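You operate a simulated robot arm through the tools that you are given. There is no shell and no other tool.

You run a simulated robot arm. Do the job below in one go: nothing can be reset, and whatever is moved stays where it is left.

TASK
Put the white square tube on the top of the blue bench away on the shelf of the steel table. Fetch the yellow cord end and set it on top of the purple cable ramp. Fetch the white banded block and stand it on the shelf of the blue bench. Put one of the beech blocks from the back of the plank shelf on the red test tray. Lift the level cover open. Any order will do. Set down upright: white banded block.

Only the result counts: the job must be done as asked and must still hold three seconds after the hand-in. Knocking over, shifting, dropping, spilling or breaking anything else fails it. A push-on lid holds only when it is set on centred and level and pressed home; a screw cap is set on level and turned clockwise until tight.

THE ROBOT
A 7-joint arm with a two-finger parallel gripper on a trunk, on a base that moves. Base frame: it is fixed to the floor where the robot stands at the start and does not move with it; the origin is under the middle of the robot, x ahead of it, y to its left, z up; the surface under the hand at the start is at about z = 860. Units: mm, rad, N and s.
With the tool pointing down near the work surface it reaches from about 520 to 960 mm from the robot's upright axis, wherever it stands. Its first joint turns from -2.897 to 2.897 rad. Places, roughly: beech block (8x5x5 cm) [-1100, 8400, 900]; level cover [-6600, 4700, 900]; purple cable ramp (13x29x7 cm) [700, 300, 200]; red test tray [750, 6250, 750]; shelf of the blue bench [900, 700, 200]; shelf of the steel table [300, 6500, 200]; white banded block (5x5x11 cm) [0, -2300, 700]; white square tube (18x4x4 cm) [900, 200, 900]; yellow cord end [500, 250, 750]. Payload 3.91 kg.
The tool frame sits at the grasp point between the pads (the TCP): z along the fingers, y along the line on which they close. The tips reach 30 mm beyond it. Largest opening 110 mm; finger width 20, thickness 10; the body of the gripper, 48 by 112 mm, starts 55 mm behind the TCP.
Orientation is that of the tool frame in the base frame, as a unit quaternion [x, y, z, w]. With the fingers straight down and closing along the base's y, the tool's x points along the base's -x, its y along +y and its z along -z.

THE INTERFACE
- The arm moves only by the tool jog_arm. Its argument "series" is a list of rows, each a list of 7 numbers: the shift along the tool's x, y, z in mm, then the turn, a rotation vector about the tool's x, y, z in rad, then the gripper command, from -1 (fully open) to 1 (shut), values between in proportion. In form: [[tx, ty, tz, wx, wy, wz, fingers], ...]. A call has 1 to 20 rows; each row shifts and turns the commanded pose from where the row before left it, along the tool's axes as they then stand. Rows are played at 5 a second. More than 50 mm and 0.15 rad between two rows, or a gripper value outside its range, and nothing of the call is played. A pose out of reach is approached as far as the arm can. The call stops where the force on the tool passes 40 N (or 10 N more than at its start, if that is more) or the arm is blocked; 0.2 s more then pass. The fingers move at their own pace (about 72 mm/s each) and stop on an object; they squeeze with about 25 N. The grip force told is the motor's: it shows also when the fingers shut on nothing. Time passes only in rows, and 0.2 s behind the last, so rows that do not move let the fingers close. It gives the time, the measured TCP pose, the force on the tool (base axes), the opening and the grip force at its end, in the units of the frame above (readings bear some noise), with the torque about the TCP (base axes, N m) and any sound that the robot's microphone picked up, and new pictures: "pictures" is both (left out), scene, wrist or none.
- Cameras (640 x 400 px; columns grow to the right, rows downward): "scene" is now at [243.3, 49.4, 1441.3]; the picture's right is [0.55, -0.84, 0.00], its down [-0.55, -0.36, -0.75] and it looks along [0.63, 0.41, -0.66] (base axes); focal length 249 px, centre (320, 200). "wrist" rides on the gripper at [72, 17, -103] in the tool frame; the picture's right is [-0.23, 0.97, 0.00], its down [-0.76, -0.18, -0.62] and it looks along [-0.61, -0.14, 0.78] (tool axes); focal length 222 px, centre (320, 200). There is no depth. A picture from a camera that has moved, and an enlarged one, comes with that camera's place and axes in the base frame and with its lens. The place of the scene camera against the robot may be out by one fixed shift of up to 25 mm in any direction.
- slide_trunk(by): slides the trunk up (or, below 0, down) by that many mm; the arm and the scene camera ride with it, the base frame stays. It gives what a move gives, with no picture.
- steer(legs): drives the robot by 1 to 6 legs, each [ahead, left, turn to the left] in mm, mm and rad, along the robot's own axes; the way and the turn of a leg run together, so that a leg with both is an arc; at most 1500 mm and 3.142 rad a leg. The arm and the cameras ride along, it lands a little off, and it stops where it bumps. It gives what a move gives, and a new picture of the scene camera.
- head_to(pan, tilt): turns the head with the scene camera to pan (to the left, within 1.501 rad either way) and tilt (down, from -0.506 to 1.204), counted from straight ahead of the robot. It gives what a move gives, and a new picture of the scene camera.
- close_up(camera, box): a new picture of the part [left, top, right, bottom] of that camera's present view, enlarged. No time passes.
- hand_in(): hands the job in; it is judged then, once.

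Nothing tells you exact positions but the pictures and the camera data. Unless the task says otherwise, let go and move clear before handing in.

The tools are called after "Call:" by a JSON object that holds its "fn" and its "kwargs". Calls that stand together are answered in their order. jog_arm: Moves the arm, as the interface text tells. Its arguments: {"type":"object","properties":{"series":{"type":"array","items":{"type":"array","items":{"type":"number"}}},"pictures":{"type":"string","enum":["both","scene","wrist","none"]}},"required":["series"]} The other tools are called the same way: slide_trunk (by) moves the trunk up or down; steer (legs) drives the base; head_to (pan, tilt) turns the head that bears the scene camera; close_up (camera, box) takes an enlarged picture of a part of a camera's view; hand_in () hands the job in.

At the start:

```text
clock: 0.0
position: [562.4, 359.3, 1109.9]
orientation: [0.0, 1.0, -0.001, -0.001]
contact_force: [-0.7, 0.5, 0.2]
moment: [-0.02, 0.02, -0.02]
finger_gap: 109.9
gripper_force: 0.0
trunk travel left (down, up): [-625.0, 57.0]
robot x, y, heading: [0.1, -0.5, -0.005]
head pan, tilt (commanded): [0.579, 0.723]
```

scene: 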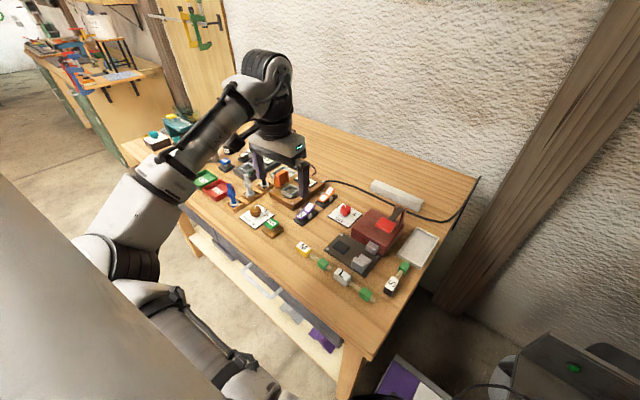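
wrist: 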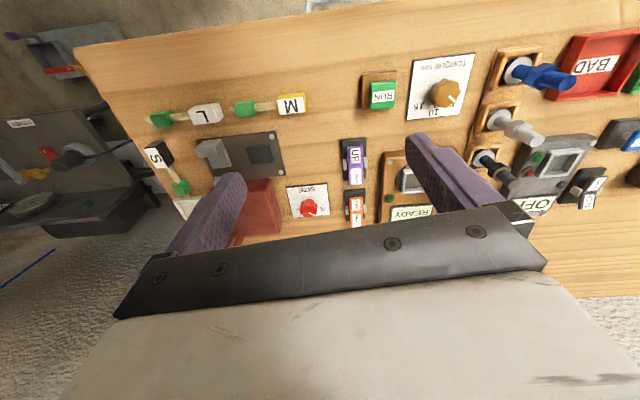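

I see a wooden bench full of switches and fixtures with a pale tube near the back edge; the cord end and purple ramp should be in front of and below the bench. I'll look closer before moving.

Call:
{"fn": "close_up", "kwargs": {"camera": "scene", "box": [160, 120, 480, 320]}}

Call:
{"fn": "close_up", "kwargs": {"camera": "scene", "box": [160, 230, 480, 400]}}

Call:
{"fn": "close_up", "kwargs": {"camera": "scene", "box": [0, 0, 240, 150]}}

```text
2.00 times, centred on (320, 220) of scene
camera zoom: at [243.3, 49.4, 1441.3], right [0.55, -0.84, 0.0], down [-0.55, -0.36, -0.75], along [0.63, 0.41, -0.66], focal length 498 px, centre (320, 160)
```

zoom: 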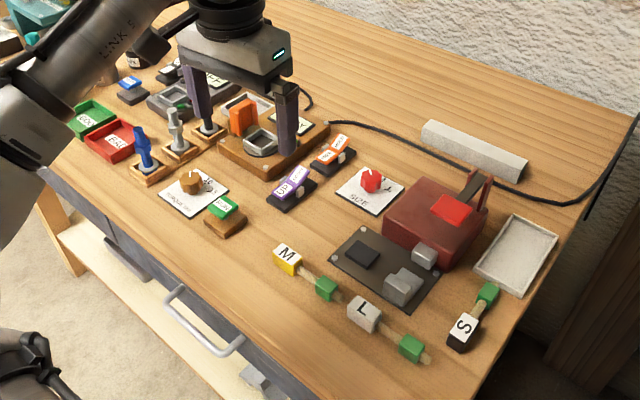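

```text
2.00 times, centred on (320, 315) of scene
camera zoom: at [243.3, 49.4, 1441.3], right [0.55, -0.84, 0.0], down [-0.55, -0.36, -0.75], along [0.63, 0.41, -0.66], focal length 498 px, centre (320, -30)
```

zoom: 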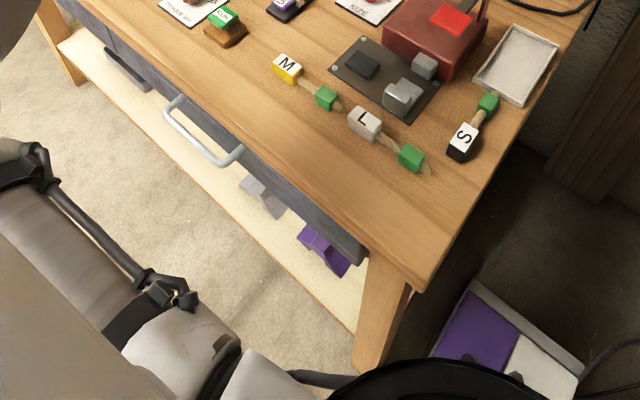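

```text
2.67 times, centred on (120, 75) of scene
camera zoom: at [243.3, 49.4, 1441.3], right [0.55, -0.84, 0.0], down [-0.55, -0.36, -0.75], along [0.63, 0.41, -0.66], focal length 665 px, centre (853, 533)
```

zoom: 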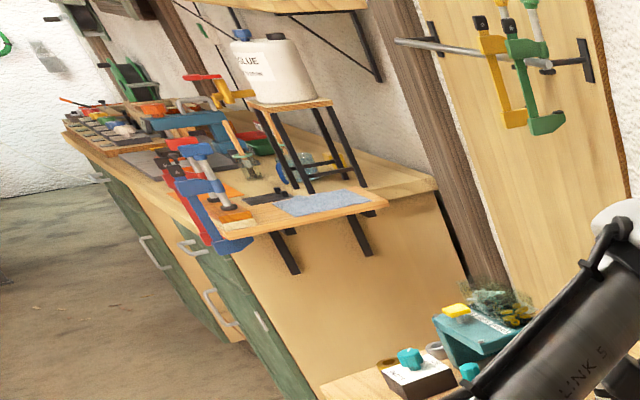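

The bench in front is the blue bench (blue-grey drawers), with a purple item on its low shelf that fits the ramp, and a yellow "M" block tied to a green one by a cord. I'll look around with the head before planning.

Call:
{"fn": "head_to", "kwargs": {"pan": 0.0, "tilt": 0.9}}

Call:
{"fn": "head_to", "kwargs": {"pan": -1.45, "tilt": 0.4}}

Call:
{"fn": "head_to", "kwargs": {"pan": 1.2, "tilt": 0.3}}

```text
clock: 1.0
position: [561.5, 359.5, 1110.0]
orientation: [0.0, 1.0, 0.0, 0.0]
contact_force: [0.8, 1.0, -0.6]
moment: [0.01, 0.01, 0.0]
finger_gap: 109.9
gripper_force: 0.1
trunk travel left (down, up): [-625.0, 57.0]
robot x, y, heading: [-0.1, 1.9, -0.002]
head pan, tilt (commanded): [0.0, 0.901]
camera scene: at [248.5, 3.5, 1427.1], right [0.0, -1.0, 0.0], down [-0.78, 0.0, -0.62], along [0.62, 0.0, -0.78], focal length 249 px, centre (320, 200)
```

scene: 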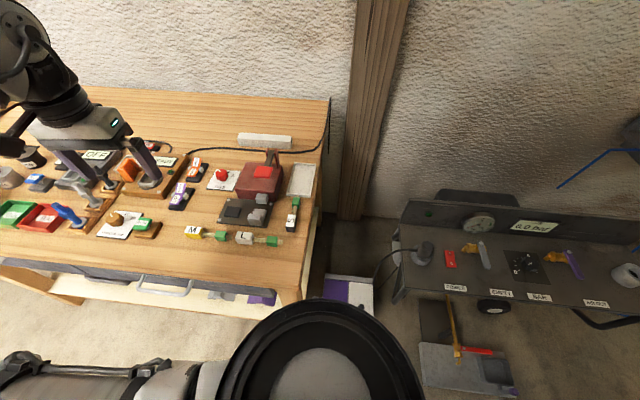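

```text
clock: 2.6
position: [561.7, 358.4, 1110.3]
orientation: [0.001, 1.0, -0.001, 0.0]
contact_force: [-0.5, 0.0, -0.7]
moment: [-0.01, 0.02, 0.02]
finger_gap: 110.0
gripper_force: 0.1
trunk travel left (down, up): [-625.0, 57.0]
robot x, y, heading: [-0.2, 0.8, 0.003]
head pan, tilt (commanded): [-1.45, 0.4]
camera scene: at [184.2, -88.6, 1470.1], right [-0.99, -0.12, 0.0], down [-0.05, 0.39, -0.92], along [0.11, -0.91, -0.39], focal length 249 px, centre (320, 200)
```

scene: 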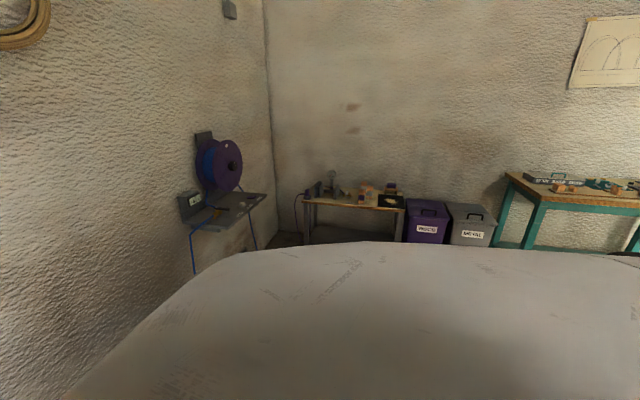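

```text
clock: 4.9
position: [562.2, 358.1, 1109.9]
orientation: [0.0, 1.0, 0.0, 0.0]
contact_force: [-0.5, 0.0, 0.1]
moment: [-0.02, 0.0, 0.01]
finger_gap: 110.2
gripper_force: 0.0
trunk travel left (down, up): [-625.0, 57.0]
robot x, y, heading: [1.9, 2.2, -0.002]
head pan, tilt (commanded): [1.201, 0.3]
camera scene: at [206.8, 90.4, 1479.4], right [0.93, -0.36, 0.0], down [-0.11, -0.28, -0.96], along [0.35, 0.89, -0.3], focal length 249 px, centre (320, 200)
```

scene: 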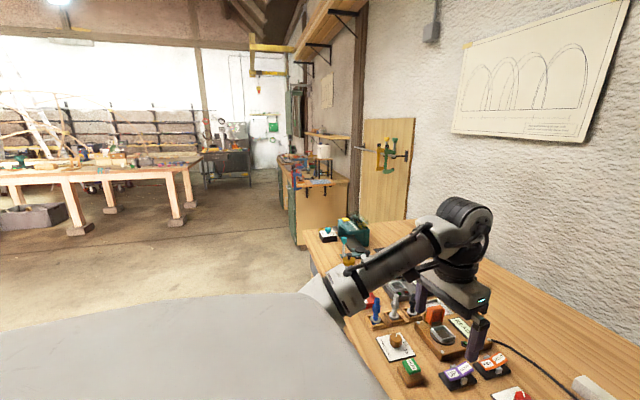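

Call:
{"fn": "head_to", "kwargs": {"pan": 0.2, "tilt": 1.1}}

Call:
{"fn": "close_up", "kwargs": {"camera": "scene", "box": [200, 150, 440, 300]}}

Call:
{"fn": "close_up", "kwargs": {"camera": "scene", "box": [200, 50, 440, 200]}}

Call:
{"fn": "close_up", "kwargs": {"camera": "scene", "box": [0, 100, 240, 250]}}

```text
clock: 6.2
position: [561.1, 358.6, 1110.2]
orientation: [0.0, 1.0, 0.001, 0.0]
contact_force: [-0.2, 0.1, -0.7]
moment: [0.0, 0.04, -0.02]
finger_gap: 110.1
gripper_force: 0.0
trunk travel left (down, up): [-625.0, 57.0]
robot x, y, heading: [1.0, 1.0, 0.003]
head pan, tilt (commanded): [0.201, 1.1]
camera scene: at [234.9, 16.0, 1413.3], right [0.2, -0.98, 0.0], down [-0.87, -0.18, -0.45], along [0.45, 0.09, -0.89], focal length 249 px, centre (320, 200)
```

scene: 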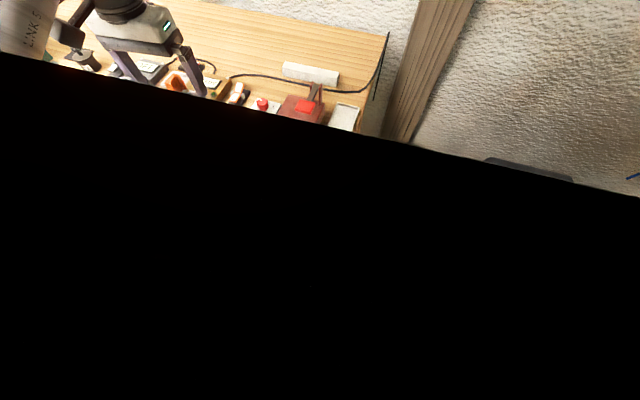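

```text
2.67 times, centred on (320, 225) of scene
camera zoom: at [234.9, 16.0, 1413.3], right [0.2, -0.98, 0.0], down [-0.87, -0.18, -0.45], along [0.45, 0.09, -0.89], focal length 665 px, centre (320, 133)
```

zoom: 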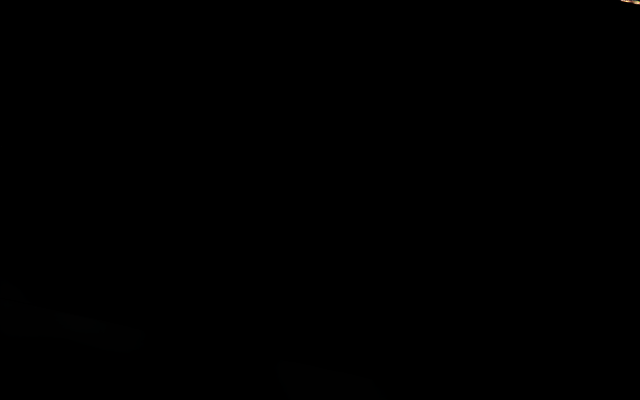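

```text
2.67 times, centred on (320, 125) of scene
camera zoom: at [234.9, 16.0, 1413.3], right [0.2, -0.98, 0.0], down [-0.87, -0.18, -0.45], along [0.45, 0.09, -0.89], focal length 665 px, centre (320, 400)
```

zoom: 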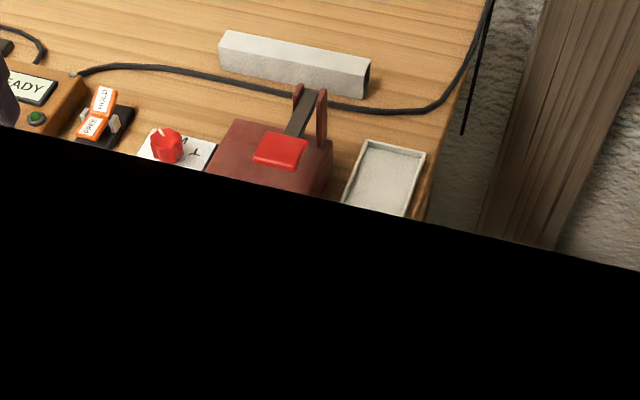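

```text
2.67 times, centred on (120, 175) of scene
camera zoom: at [234.9, 16.0, 1413.3], right [0.2, -0.98, 0.0], down [-0.87, -0.18, -0.45], along [0.45, 0.09, -0.89], focal length 665 px, centre (853, 267)
```

zoom: 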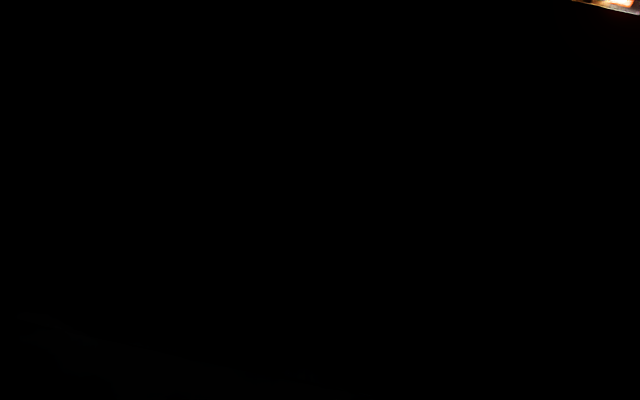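

The head sees inside the robot body at that tilt. I'll tilt less and look at the bench front and floor area.

Call:
{"fn": "head_to", "kwargs": {"pan": 0.1, "tilt": 0.85}}

Call:
{"fn": "close_up", "kwargs": {"camera": "scene", "box": [150, 180, 390, 330]}}

Call:
{"fn": "close_up", "kwargs": {"camera": "scene", "box": [220, 120, 380, 220]}}

```text
clock: 7.0
position: [563.1, 358.6, 1110.4]
orientation: [0.001, 1.0, 0.0, 0.0]
contact_force: [-0.1, 0.0, -0.1]
moment: [0.02, -0.02, -0.04]
finger_gap: 109.9
gripper_force: 0.1
trunk travel left (down, up): [-625.0, 57.0]
robot x, y, heading: [-1.3, -2.9, 0.0]
head pan, tilt (commanded): [0.099, 0.85]
camera scene: at [250.8, 11.2, 1430.9], right [0.1, -0.99, 0.0], down [-0.75, -0.07, -0.66], along [0.66, 0.07, -0.75], focal length 249 px, centre (320, 200)
```

scene: 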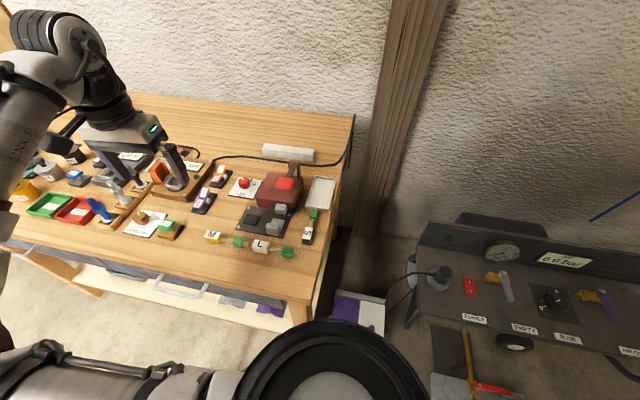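

```text
2.67 times, centred on (270, 255) of scene
camera zoom: at [250.8, 11.2, 1430.9], right [0.1, -0.99, 0.0], down [-0.75, -0.07, -0.66], along [0.66, 0.07, -0.75], focal length 665 px, centre (453, 53)
```

zoom: 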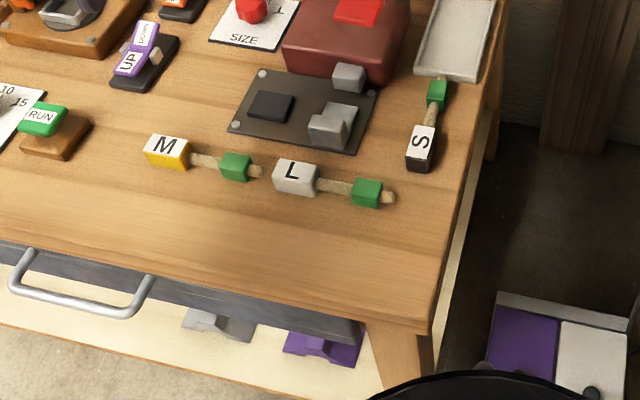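

```text
4.00 times, centred on (300, 170) of scene
camera zoom: at [250.8, 11.2, 1430.9], right [0.1, -0.99, 0.0], down [-0.75, -0.07, -0.66], along [0.66, 0.07, -0.75], focal length 997 px, centre (400, 320)
```

zoom: 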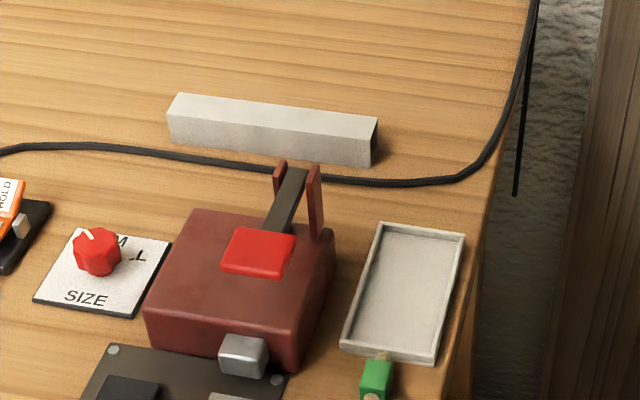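

The cord ends (yellow M, white L, black S) lie near the bench front, and the purple ramp sits on the low shelf, its front end at about x=600, y=210–340. I'll go above the yellow one with the fingers turned to straddle its cord axis.

Call:
{"fn": "jog_arm", "kwargs": {"series": [[-2, -14, 33, 0, 0, 0, -0.27], [-2, -14, 33, 0, 0, 0, -0.27], [-3, -15, 34, 0, 0, 0, -0.27], [0, 0, 0, 0, 0, -0.1428, -0.27], [0, 0, 0, 0, 0, -0.1428, -0.27], [0, 0, 0, 0, 0, -0.1428, -0.27], [0, 0, 0, 0, 0, -0.1428, -0.27], [0, 0, 0, 0, 0, -0.1428, -0.27], [0, 0, 0, 0, 0, -0.1428, -0.27], [0, 0, 0, 0, 0, -0.1428, -0.27], [0, 0, 0, 0, 0, -0.1428, -0.27], [0, 0, 0, 0, 0, -0.1428, -0.27], [0, 0, 0, 0, 0, -0.1428, -0.27], [0, 0, 0, 0, 0, -0.1428, -0.27]]}}

```text
clock: 10.0
position: [568.8, 314.9, 1008.9]
orientation: [0.708, -0.707, 0.0, 0.0]
contact_force: [0.3, 0.5, 0.0]
moment: [0.01, 0.01, -0.02]
finger_gap: 69.9
gripper_force: 0.0
trunk travel left (down, up): [-625.0, 57.0]
robot x, y, heading: [-1.2, -0.4, 0.002]
head pan, tilt (commanded): [0.099, 0.85]
camera scene: at [250.8, 11.2, 1431.0], right [0.1, -1.0, 0.0], down [-0.75, -0.07, -0.66], along [0.66, 0.07, -0.75], focal length 249 px, centre (320, 200)
camera wrist: at [552.8, 243.0, 1111.9], right [-0.97, 0.23, 0.0], down [0.18, 0.76, 0.62], along [0.14, 0.61, -0.78], focal length 222 px, centre (320, 200)
```

scene: 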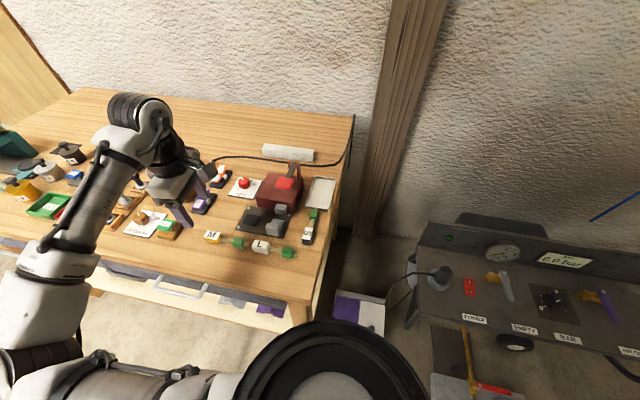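
wrist: 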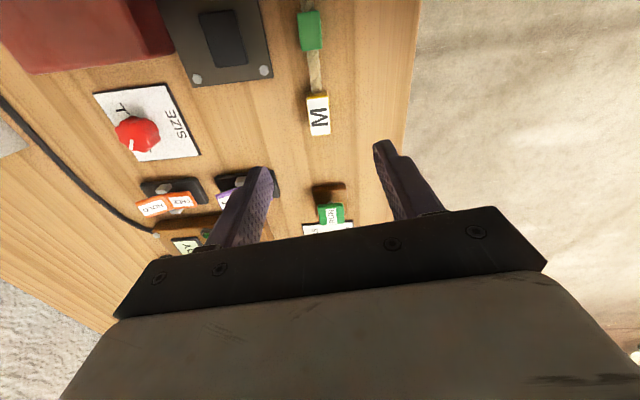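

Call:
{"fn": "close_up", "kwargs": {"camera": "wrist", "box": [240, 0, 400, 160]}}

Call:
{"fn": "close_up", "kwargs": {"camera": "scene", "box": [80, 100, 240, 260]}}

```text
2.50 times, centred on (320, 80) of wrist
camera zoom: at [552.8, 243.0, 1111.9], right [-0.97, 0.23, 0.0], down [0.18, 0.76, 0.62], along [0.14, 0.61, -0.78], focal length 555 px, centre (320, 500)
```

zoom: 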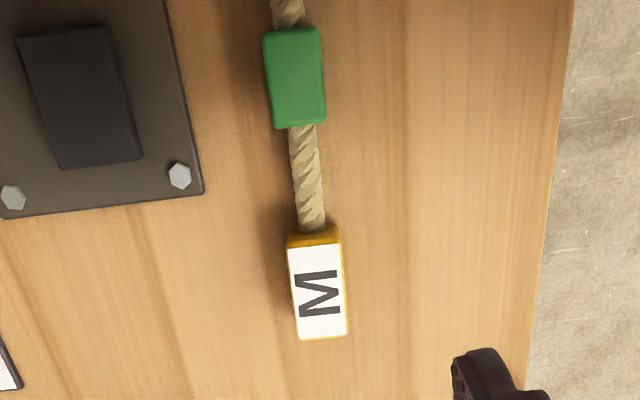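

```text
2.50 times, centred on (160, 180) of scene
camera zoom: at [250.8, 11.2, 1431.0], right [0.1, -1.0, 0.0], down [-0.75, -0.07, -0.66], along [0.66, 0.07, -0.75], focal length 623 px, centre (720, 250)
```

zoom: 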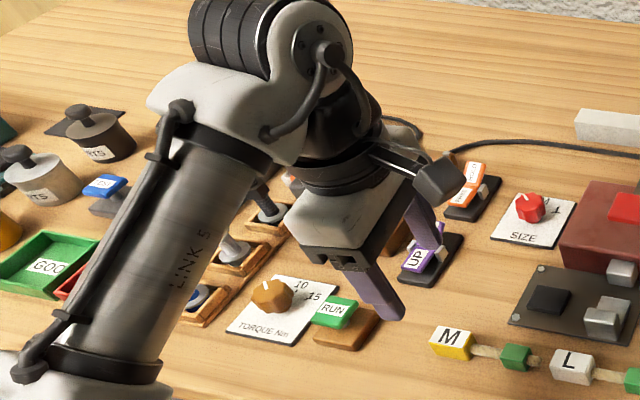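

The yellow block is at about (570, 317), about 20 mm wide and tilted 8° from the y axis. I'll align and descend so the fingers straddle it.

Call:
{"fn": "jog_arm", "kwargs": {"series": [[-2.1, -1.2, 0, 0, 0, 0.135, -0.27], [0, 0, 35, 0, 0, 0, -0.27], [0, 0, 35, 0, 0, 0, -0.27], [0, 0, 35, 0, 0, 0, -0.27], [0, 0, 0, 0, 0, 0, -0.27]]}}

```text
clock: 11.2
position: [570.9, 316.7, 904.3]
orientation: [-0.658, 0.753, 0.0, 0.0]
contact_force: [0.0, 0.6, 0.2]
moment: [-0.01, 0.02, 0.0]
finger_gap: 70.1
gripper_force: 0.1
trunk travel left (down, up): [-625.0, 57.0]
robot x, y, heading: [-1.6, -1.5, 0.005]
head pan, tilt (commanded): [0.099, 0.85]
camera scene: at [250.7, 11.1, 1431.0], right [0.1, -1.0, 0.0], down [-0.75, -0.07, -0.66], along [0.66, 0.07, -0.75], focal length 249 px, centre (320, 200)
camera wrist: at [544.4, 247.9, 1007.3], right [-0.93, 0.36, 0.0], down [0.28, 0.73, 0.62], along [0.22, 0.58, -0.78], focal length 222 px, centre (320, 200)
```

scene: 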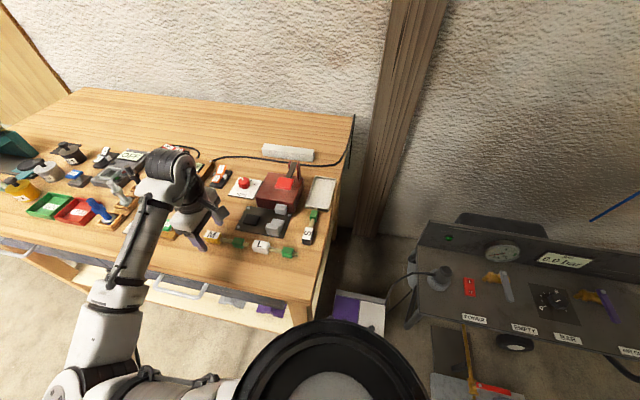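
wrist: 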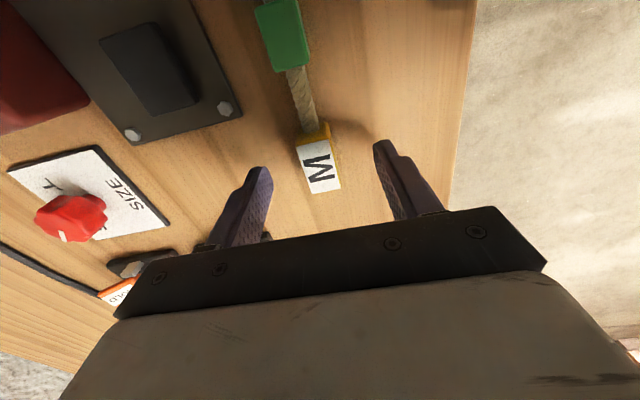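

Call:
{"fn": "jog_arm", "kwargs": {"series": [[0, 0, 5, 0, 0, 0, -0.27], [0, 0, 5, 0, 0, 0, -0.27], [0, 0, 0, 0, 0, 0, 0.4], [0, 0, 0, 0, 0, 0, 1], [0, 0, 0, 0, 0, 0, 1], [0, 0, 0, 0, 0, 0, 1]]}}

```text
clock: 12.6
position: [570.9, 318.0, 893.8]
orientation: [-0.658, 0.753, 0.0, -0.001]
contact_force: [0.0, 0.0, 0.6]
moment: [0.01, 0.05, 0.02]
finger_gap: 21.2
gripper_force: 24.7
trunk travel left (down, up): [-625.0, 57.0]
robot x, y, heading: [4.2, 0.1, 0.004]
head pan, tilt (commanded): [0.099, 0.85]
camera scene: at [250.8, 11.2, 1431.0], right [0.1, -1.0, 0.0], down [-0.75, -0.07, -0.66], along [0.66, 0.07, -0.75], focal length 249 px, centre (320, 200)
camera wrist: at [545.0, 248.5, 996.8], right [-0.93, 0.36, 0.0], down [0.28, 0.73, 0.62], along [0.22, 0.58, -0.78], focal length 222 px, centre (320, 200)
```

scene: 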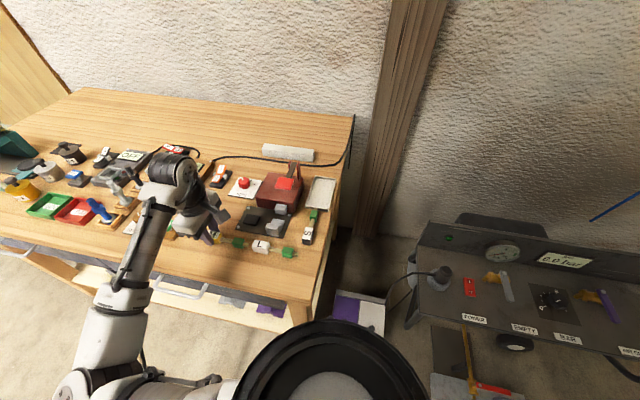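
wrist: 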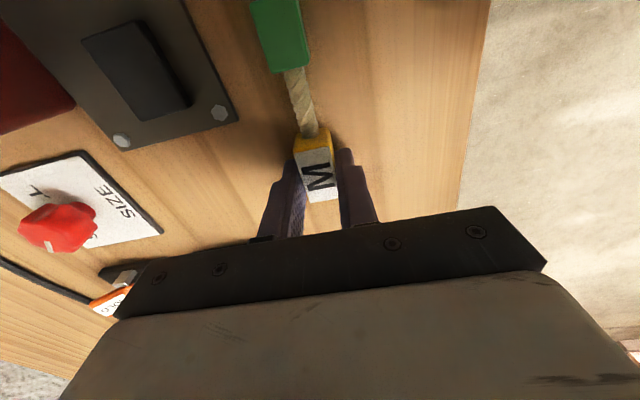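

Gripped at 21 mm. I'll lift a little and see whether the green part comes up with it.

Call:
{"fn": "jog_arm", "kwargs": {"series": [[0, 0, -20, 0, 0, 0, 1], [0, 0, -20, 0, 0, 0, 1], [0, 0, -20, 0, 0, 0, 1], [0, 0, -20, 0, 0, 0, 1], [0, 0, 0, 0, 0, 0, 1]]}}

Call:
{"fn": "close_up", "kwargs": {"camera": "scene", "box": [140, 140, 340, 290]}}

```text
clock: 13.8
position: [570.2, 317.7, 974.9]
orientation: [-0.658, 0.753, -0.001, 0.0]
contact_force: [-0.6, 0.5, -0.7]
moment: [0.02, 0.01, 0.0]
finger_gap: 21.1
gripper_force: 25.7
trunk travel left (down, up): [-625.0, 57.0]
robot x, y, heading: [-3.5, -0.6, 0.001]
head pan, tilt (commanded): [0.099, 0.85]
camera scene: at [250.9, 11.2, 1431.0], right [0.1, -1.0, 0.0], down [-0.75, -0.07, -0.66], along [0.66, 0.07, -0.75], focal length 249 px, centre (320, 200)
camera wrist: at [544.8, 249.6, 1076.9], right [-0.93, 0.36, 0.0], down [0.28, 0.73, 0.62], along [0.22, 0.58, -0.78], focal length 222 px, centre (320, 200)
```

scene: 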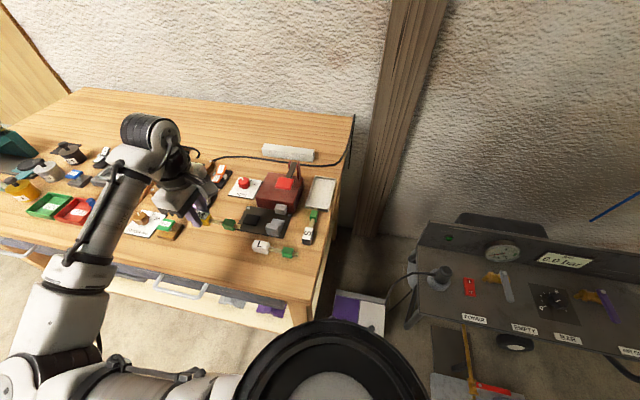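
wrist: 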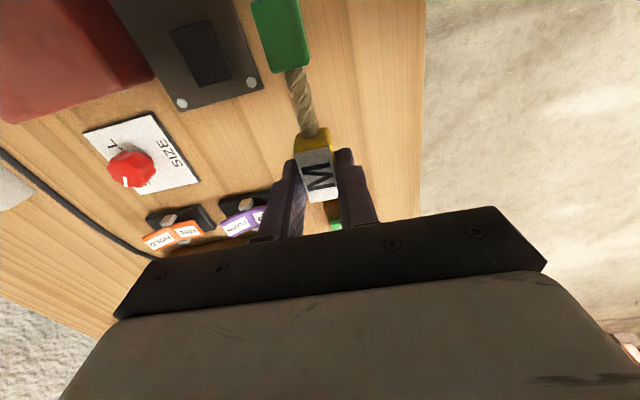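

```text
2.67 times, centred on (240, 215) of scene
camera zoom: at [250.9, 11.2, 1431.0], right [0.1, -1.0, 0.0], down [-0.75, -0.07, -0.66], along [0.66, 0.07, -0.75], focal length 665 px, centre (533, 160)
```

zoom: 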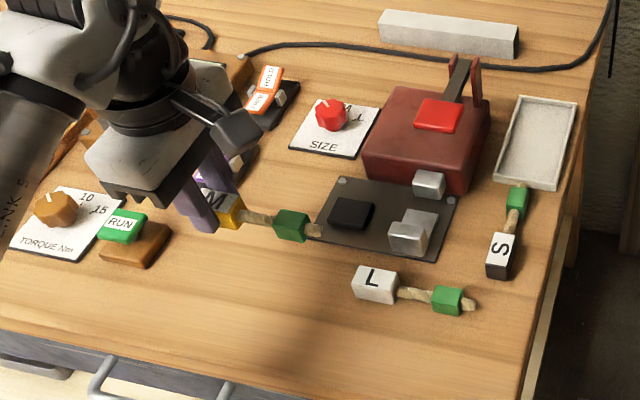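

The cord end is one stiff piece about 130 mm long. I'll swing it to point away from the robot, set it on the free bench front, and re-grip it with a forward-tilted hand suited to reaching under the bench.

Call:
{"fn": "jog_arm", "kwargs": {"series": [[5.4, 39.6, -10, 0, 0, 0, 1], [5.4, 39.6, -10, 0, 0, 0, 1], [0, 0, 0, 0, 0, -0.1417, 1], [0, 0, 0, 0, 0, -0.1417, 1], [0, 0, 0, 0, 0, -0.1417, 1], [0, 0, 0, 0, 0, -0.1417, 1], [0, 0, 0, 0, 0, -0.1417, 1], [0, 0, 0, 0, 0, -0.1417, 1], [0, 0, 0, 0, 0, -0.1417, 1], [0, 0, 0, 0, 0, -0.1417, 1], [0, 0, 0, 0, 0, -0.1417, 1], [0, 0, 0, 0, 0, -0.1417, 1], [0, 0, 0, 0, 0, -0.1417, 1], [0, 0, 0, 0, 0, -0.1417, 1], [0, 0, 0, 0, 0, 0, 1]]}}

```text
clock: 16.9
position: [490.3, 327.8, 961.6]
orientation: [0.995, -0.012, 0.04, 0.088]
contact_force: [0.7, 0.6, -0.7]
moment: [0.01, 0.03, 0.02]
finger_gap: 20.9
gripper_force: 24.6
out of reach, approached as far as the arm can: row 12, 14
trunk travel left (down, up): [-625.0, 57.0]
robot x, y, heading: [-0.7, -0.2, -0.004]
head pan, tilt (commanded): [0.099, 0.85]
stopped in row 15: the arm was blocked; the commanded pose is now the measured one
camera scene: at [251.0, 10.8, 1430.9], right [0.1, -0.99, 0.0], down [-0.75, -0.07, -0.66], along [0.66, 0.07, -0.75], focal length 249 px, centre (320, 200)
camera wrist: at [554.1, 328.5, 1069.9], right [-0.26, -0.95, 0.15], down [-0.8, 0.3, 0.52], along [-0.54, 0.01, -0.84], focal length 222 px, centre (320, 200)
```

scene: 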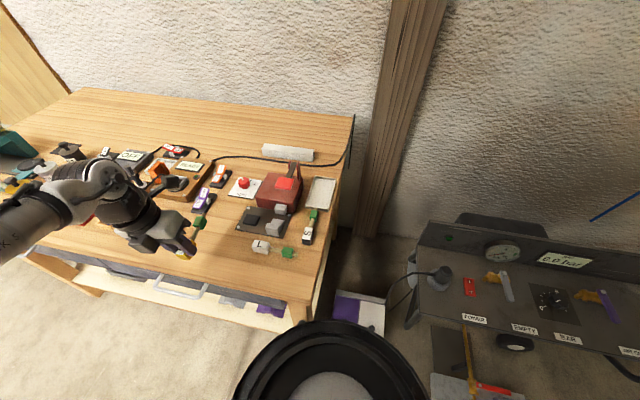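
wrist: 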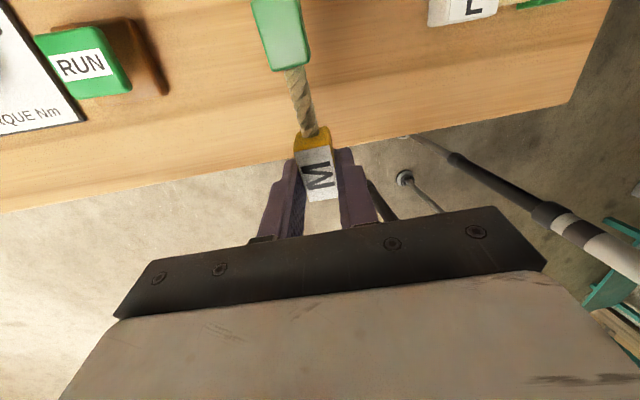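

The wrist ran into a joint limit turning that way. I'll rotate back the other way (so the cord ends up pointing toward the robot), raise the hand, and shift the base left so the work is straight ahead.

Call:
{"fn": "jog_arm", "kwargs": {"series": [[0, 0, -15, 0.058, -0.027, 0.13, 1], [0, 0, -15, 0.058, -0.027, 0.13, 1], [0, 0, -15, 0.058, -0.027, 0.13, 1], [0, 0, -15, 0, 0, 0.145, 1], [0, 0, -15, 0, 0, 0.145, 1], [0, 0, -10, 0, 0, 0.145, 1], [0, 0, -10, 0, 0, 0.145, 1], [0, 0, 0, 0, 0, 0.145, 1], [0, 0, 0, 0, 0, 0.145, 1], [0, 0, 0, 0, 0, 0.145, 1], [0, 0, 0, 0, 0, 0.145, 1]]}}

```text
clock: 19.3
position: [482.7, 333.0, 1056.2]
orientation: [-0.707, 0.707, -0.007, 0.017]
contact_force: [1.4, -0.2, -0.6]
moment: [0.01, -0.03, 0.0]
finger_gap: 20.9
gripper_force: 25.6
trunk travel left (down, up): [-625.0, 57.0]
robot x, y, heading: [-4.6, -2.9, -0.002]
head pan, tilt (commanded): [0.099, 0.85]
camera scene: at [250.7, 11.2, 1431.0], right [0.1, -0.99, 0.0], down [-0.75, -0.07, -0.66], along [0.66, 0.07, -0.75], focal length 249 px, centre (320, 200)
camera wrist: at [464.1, 259.7, 1157.6], right [-0.97, 0.23, -0.03], down [0.16, 0.75, 0.64], along [0.17, 0.62, -0.77], focal length 222 px, centre (320, 200)
```

scene: 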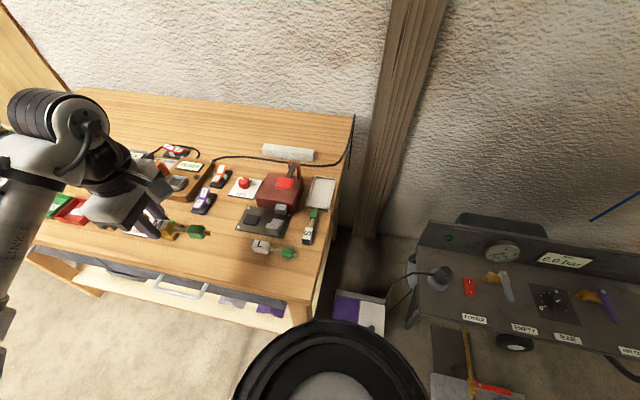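
wrist: 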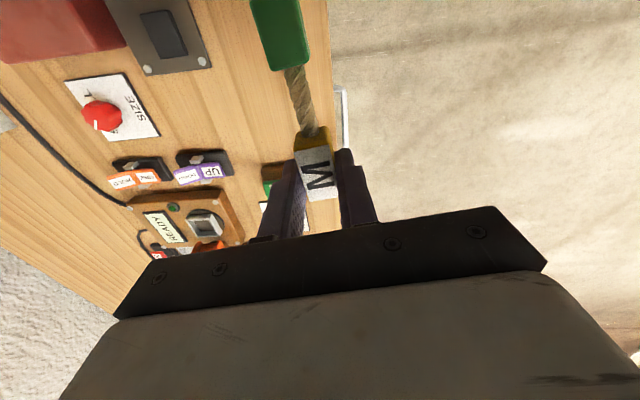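

Call:
{"fn": "jog_arm", "kwargs": {"series": [[0, 0, 0, -0.034, 0.014, 0, 1], [0, 0, 0, 0, 0, 0, 1]], "pictures": "none"}}

Call:
{"fn": "steer", "kwargs": {"legs": [[0, 290, 0]]}}

```text
clock: 19.9
position: [484.6, 333.1, 1056.0]
orientation: [-0.707, 0.707, -0.001, 0.0]
contact_force: [0.3, 0.0, -1.0]
moment: [0.01, 0.0, 0.0]
finger_gap: 21.0
gripper_force: 24.6
trunk travel left (down, up): [-625.0, 57.0]
robot x, y, heading: [-1.6, 1.6, 0.001]
head pan, tilt (commanded): [0.099, 0.85]
```

```text
clock: 22.8
position: [484.2, 622.5, 1054.9]
orientation: [-0.707, 0.707, -0.002, 0.0]
contact_force: [0.5, -0.1, -0.3]
moment: [0.05, 0.0, 0.02]
finger_gap: 21.1
gripper_force: 25.3
trunk travel left (down, up): [-625.0, 57.0]
robot x, y, heading: [3.6, 290.2, 0.002]
head pan, tilt (commanded): [0.099, 0.85]
camera scene: at [250.7, 300.2, 1431.0], right [0.1, -0.99, 0.0], down [-0.75, -0.07, -0.66], along [0.66, 0.07, -0.75], focal length 249 px, centre (320, 200)
```

scene: 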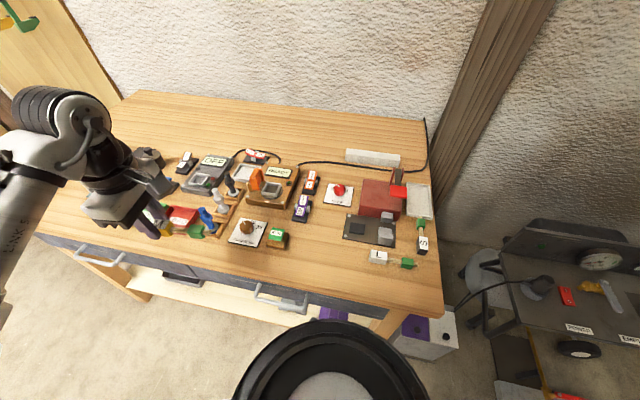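

Call:
{"fn": "jog_arm", "kwargs": {"series": [[38.1, -11.4, 0, 0, 0, 0, 1], [38.1, -11.4, 0, 0, 0, 0, 1], [38.1, -11.4, 0, 0, 0, 0, 1], [38.1, -11.4, 0, 0, 0, 0, 1], [38.1, -11.4, 0, 0, 0, 0, 1], [38.1, -11.4, 0, 0, 0, 0, 1], [38.1, -11.4, 0, 0, 0, 0, 1], [38.1, -11.4, 0, 0, 0, 0, 1], [0, 0, 0, 0, 0, 0.1428, 1], [0, 0, 0, 0, 0, 0.1428, 1], [0, 0, 0, 0, 0, 0.1428, 1], [0, 0, 0, 0, 0, 0.1428, 1], [0, 0, 0, 0, 0, 0.1428, 1], [0, 0, 0, 0, 0, 0.1428, 1], [0, 0, 0, 0, 0, 0.1428, 1], [0, 0, 0, 0, 0, 0.1428, 1], [0, 0, 0, 0, 0, 0.1428, 1], [0, 0, 0, 0, 0, 0.1428, 1]]}}

```text
clock: 26.6
position: [576.0, 317.2, 1057.2]
orientation: [-0.071, 0.998, 0.0, 0.001]
contact_force: [0.3, -0.4, -0.1]
moment: [-0.01, -0.05, 0.0]
finger_gap: 20.8
gripper_force: 25.1
trunk travel left (down, up): [-625.0, 57.0]
robot x, y, heading: [4.7, 287.2, 0.002]
head pan, tilt (commanded): [0.099, 0.85]
camera scene: at [250.7, 299.9, 1431.0], right [0.1, -0.99, 0.0], down [-0.75, -0.07, -0.66], along [0.66, 0.07, -0.75], focal length 249 px, centre (320, 200)
camera wrist: at [501.9, 324.1, 1159.6], right [0.09, 1.0, 0.0], down [0.78, -0.07, 0.62], along [0.62, -0.06, -0.78], focal length 222 px, centre (320, 200)
```

scene: 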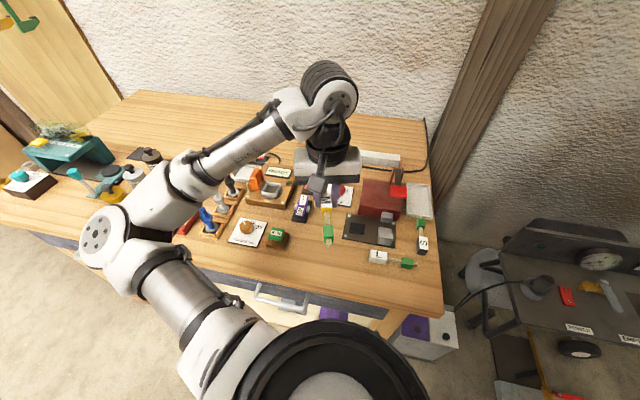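
wrist: 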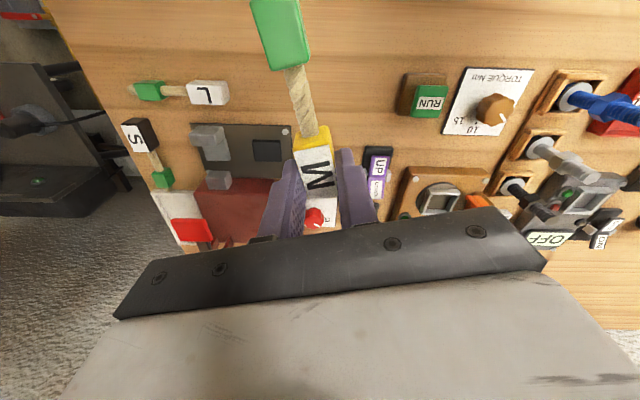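

Call:
{"fn": "jog_arm", "kwargs": {"series": [[0, 0, 0, 0, 0, 0.142, 1], [0, 0, 35, 0, 0, 0, 1], [0, 0, 35, 0, 0, 0, 1], [0, 0, 35, 0, 0, 0, 1], [0, 0, 35, 0, 0, 0, 1], [0, 0, 10, 0, 0, 0, 1], [0, 0, 7, 0, 0, 0, 1], [0, 0, 5, 0, 0, 0, 1], [0, 0, 0, 0, 0, 0, 1]]}}

```text
clock: 28.6
position: [576.1, 316.9, 894.8]
orientation: [-0.001, 1.0, -0.001, 0.001]
contact_force: [0.4, 0.1, -0.4]
moment: [0.04, -0.01, 0.01]
finger_gap: 21.1
gripper_force: 25.2
trunk travel left (down, up): [-625.0, 57.0]
robot x, y, heading: [-1.0, 290.6, 0.003]
head pan, tilt (commanded): [0.099, 0.85]
camera scene: at [250.7, 299.9, 1431.0], right [0.1, -0.99, 0.0], down [-0.75, -0.07, -0.66], along [0.66, 0.07, -0.75], focal length 249 px, centre (320, 200)
camera wrist: at [504.7, 333.9, 997.1], right [0.23, 0.97, 0.0], down [0.76, -0.18, 0.62], along [0.61, -0.14, -0.78], focal length 222 px, centre (320, 200)
```

scene: 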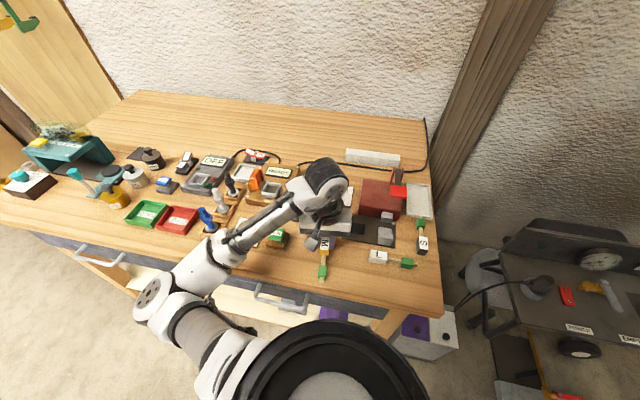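
wrist: 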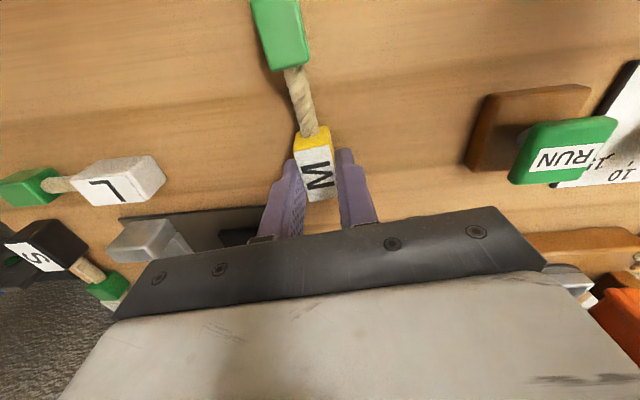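

Call:
{"fn": "jog_arm", "kwargs": {"series": [[0, 0, -1, 0, 0, 0, 0.4], [0, 0, 0, 0, 0, 0, -0.2], [0, 0, 0, 0, 0, 0, -0.2], [0, 0, -20, 0, 0, 0, -0.2], [0, 0, -35, 0, 0, 0, -0.2], [0, 0, -35, 0, 0, 0, -0.2], [0, 0, -35, 0, 0, 0, -0.2], [0, 0, -20, 0, 0, 0, -0.2]]}}

Call:
{"fn": "jog_arm", "kwargs": {"series": [[0, 0, 0, 0, 0, 0.143, -0.2], [0, 0, 0, 0, 0, 0.143, -0.2], [0, 0, 0, 0, 0, 0.143, -0.2], [0, 0, 0, 0, 0, 0.143, -0.2], [0, 0, 0, 0, 0, 0.143, -0.2], [0, 0, 0, 0, 0, 0.143, -0.2], [0, 0, 0, 0, 0, 0.143, -0.2], [0, 0, 0, 0, 0, 0.143, -0.2], [0, 0, 0, 0, 0, 0.143, -0.2], [0, 0, 0, 0, 0, 0.143, -0.2], [0, 0, 0, 0, 0, 0.143, -0.2], [0, 0, 0, 0, 0, 0.143, -0.2], [0, 0, 0, 0, 0, 0.143, -0.2], [0, 0, 0, 0, 0, 0.143, -0.2], [0, 0, 0, 0, 0, 0.143, -0.2], [0, 0, 0, 0, 0, 0.143, -0.2], [0, 0, 0, 0, 0, 0.143, -0.2], [0, 0, 0, 0, 0, 0.143, -0.2], [0, 0, 0, 0, 0, 0.143, -0.2], [0, 0, 0, 0, 0, 0.143, -0.2]]}}

```text
clock: 30.4
position: [575.4, 316.7, 1041.9]
orientation: [0.0, 1.0, -0.001, 0.001]
contact_force: [0.6, -0.5, -0.2]
moment: [0.03, 0.01, 0.0]
finger_gap: 66.0
gripper_force: 0.0
trunk travel left (down, up): [-625.0, 57.0]
robot x, y, heading: [0.1, 290.3, 0.004]
head pan, tilt (commanded): [0.099, 0.85]
camera scene: at [250.6, 299.8, 1431.0], right [0.1, -0.99, 0.0], down [-0.75, -0.07, -0.66], along [0.66, 0.07, -0.75], focal length 249 px, centre (320, 200)
camera wrist: at [503.7, 334.3, 1144.3], right [0.23, 0.97, 0.0], down [0.76, -0.18, 0.62], along [0.61, -0.14, -0.78], focal length 222 px, centre (320, 200)
```

scene: 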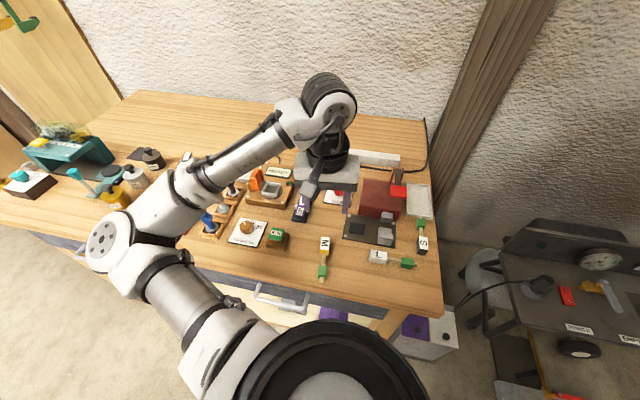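
wrist: 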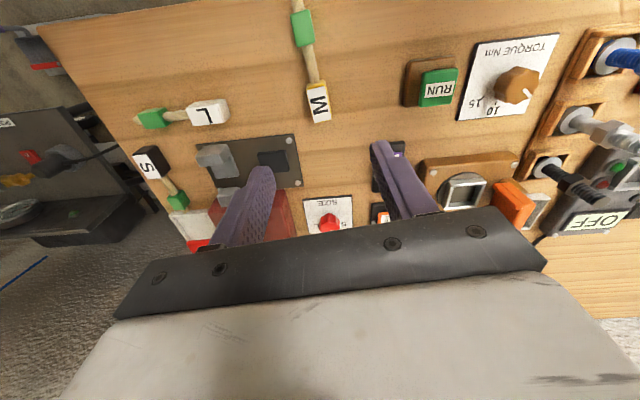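

```text
clock: 34.6
position: [576.1, 316.5, 1042.5]
orientation: [0.99, 0.14, 0.0, 0.001]
contact_force: [-0.7, -0.2, 0.1]
moment: [0.01, 0.01, -0.01]
finger_gap: 65.8
gripper_force: 0.0
trunk travel left (down, up): [-625.0, 57.0]
robot x, y, heading: [-0.3, 288.8, 0.002]
head pan, tilt (commanded): [0.099, 0.85]
camera scene: at [250.7, 299.9, 1431.0], right [0.1, -0.99, 0.0], down [-0.75, -0.07, -0.66], along [0.66, 0.07, -0.75], focal length 249 px, centre (320, 200)
camera wrist: at [650.8, 320.7, 1143.8], right [0.05, -1.0, 0.0], down [-0.78, -0.04, 0.62], along [-0.62, -0.03, -0.78], focal length 222 px, centre (320, 200)
```

scene: 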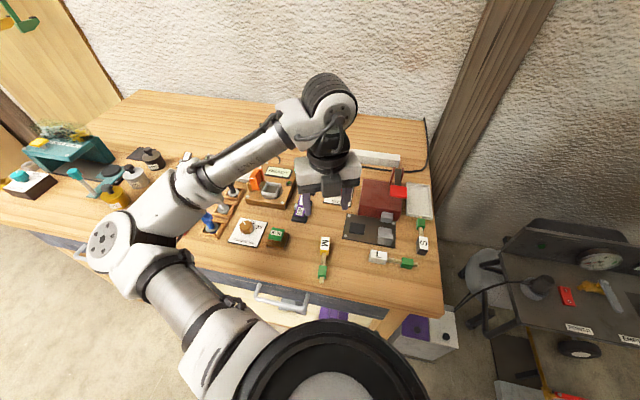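
wrist: 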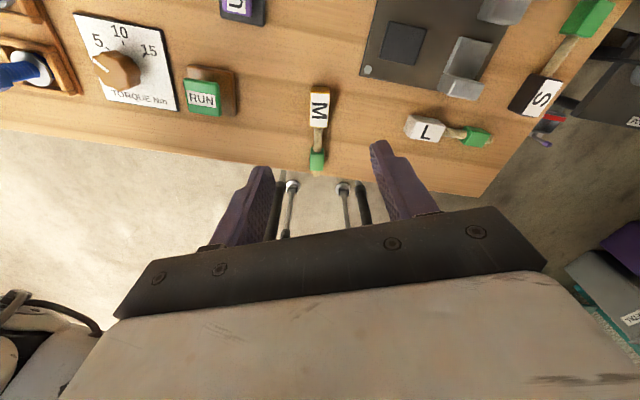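

Call:
{"fn": "jog_arm", "kwargs": {"series": [[0, 0, 0, 0, 0, 0.141, -0.2], [0, 0, 0, 0, 0, 0.141, -0.2], [0, 0, 0, 0, 0.134, 0, -0.2], [0, 0, 0, 0, 0.134, 0, -0.2], [0, 0, 0, 0, 0.133, 0, -0.2], [0, 0, 0, 0, 0.133, 0, -0.2], [0, 0, 0, 0, 0.133, 0, -0.2], [0, 0, 0, 0, 0.133, 0, -0.2], [-9.8, -2, -10, 0, 0, 0, -0.2]]}}

```text
clock: 36.6
position: [635.7, 330.7, 1073.9]
orientation: [0.921, 0.001, 0.39, 0.001]
contact_force: [-0.5, 0.4, -0.8]
moment: [0.0, 0.01, 0.01]
finger_gap: 66.0
gripper_force: 0.2
out of reach, approached as far as the arm can: row 6, 7, 8, 9
trunk travel left (down, up): [-625.0, 57.0]
robot x, y, heading: [0.9, 288.7, -0.002]
head pan, tilt (commanded): [0.099, 0.85]
camera scene: at [250.4, 300.0, 1431.1], right [0.1, -0.99, 0.0], down [-0.75, -0.07, -0.66], along [0.66, 0.07, -0.75], focal length 249 px, centre (320, 200)
camera wrist: at [613.0, 313.0, 1196.9], right [-0.16, -0.97, -0.16], down [-0.98, 0.18, -0.11], along [0.14, 0.14, -0.98], focal length 222 px, centre (320, 200)
```

scene: 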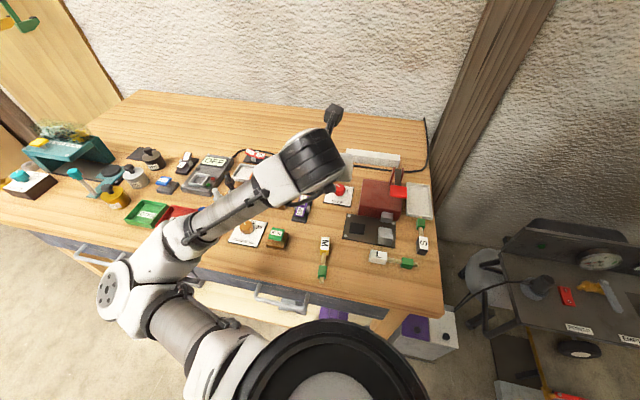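
wrist: 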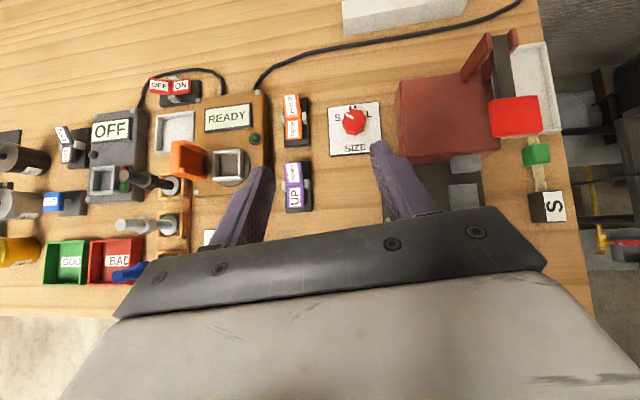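

The tilt is fine but this close-in position is out of reach. I'll move the hand out, back the robot up by 170 mm, then come in.

Call:
{"fn": "jog_arm", "kwargs": {"series": [[20.9, 0, 21.5, 0, 0, 0, -0.2], [20.9, 0, 21.5, 0, 0, 0, -0.2], [20.9, 0, 21.5, 0, 0, 0, -0.2], [0, 0, 0, 0, 0, 0, -0.2]], "pictures": "none"}}

Call:
{"fn": "steer", "kwargs": {"legs": [[-170, 0, 0]]}}

```text
clock: 37.6
position: [726.2, 329.2, 1075.3]
orientation: [0.92, 0.001, 0.391, 0.0]
contact_force: [-0.2, 0.1, 0.0]
moment: [0.04, -0.02, 0.02]
finger_gap: 65.8
gripper_force: 0.0
trunk travel left (down, up): [-625.0, 57.0]
robot x, y, heading: [-1.3, 290.2, -0.001]
head pan, tilt (commanded): [0.099, 0.85]
```

```text
clock: 39.0
position: [554.3, 328.4, 1074.3]
orientation: [0.92, 0.001, 0.391, 0.0]
contact_force: [-0.6, 0.1, -0.5]
moment: [0.01, 0.02, -0.05]
finger_gap: 66.0
gripper_force: 0.1
trunk travel left (down, up): [-625.0, 57.0]
robot x, y, heading: [-169.6, 288.3, -0.002]
head pan, tilt (commanded): [0.099, 0.85]
camera scene: at [79.4, 299.6, 1431.2], right [0.1, -1.0, 0.0], down [-0.75, -0.07, -0.66], along [0.66, 0.06, -0.75], focal length 249 px, centre (320, 200)
```

scene: 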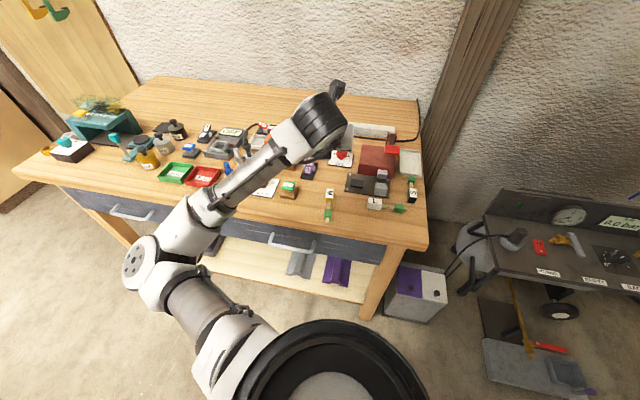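

Call:
{"fn": "close_up", "kwargs": {"camera": "scene", "box": [260, 240, 380, 310]}}

Call:
{"fn": "close_up", "kwargs": {"camera": "scene", "box": [160, 160, 440, 330]}}

```text
5.33 times, centred on (320, 275) of scene
camera zoom: at [79.4, 299.6, 1431.2], right [0.1, -1.0, 0.0], down [-0.75, -0.07, -0.66], along [0.66, 0.06, -0.75], focal length 1329 px, centre (320, -200)
```

zoom: 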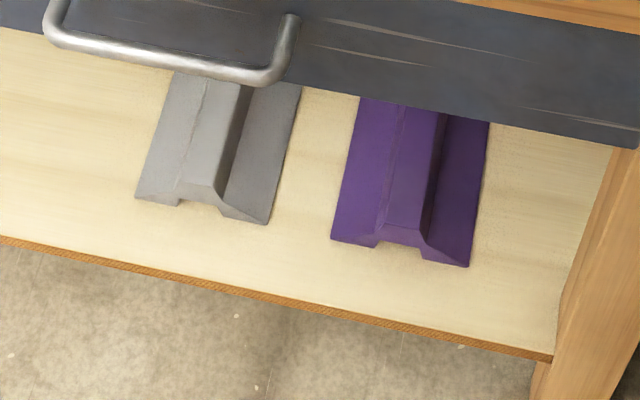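

```text
2.29 times, centred on (300, 245) of scene
camera zoom: at [79.4, 299.6, 1431.2], right [0.1, -1.0, 0.0], down [-0.75, -0.07, -0.66], along [0.66, 0.06, -0.75], focal length 570 px, centre (366, 97)
```

zoom: 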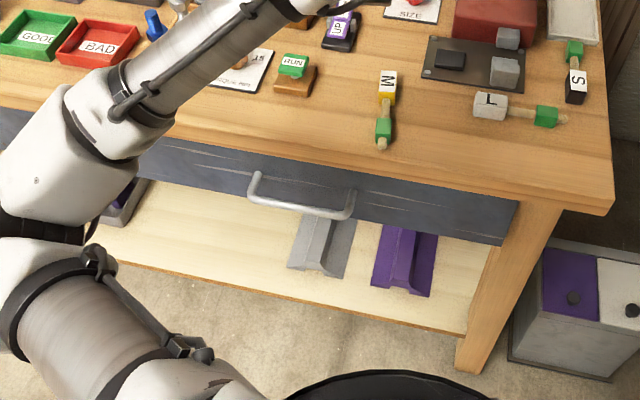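

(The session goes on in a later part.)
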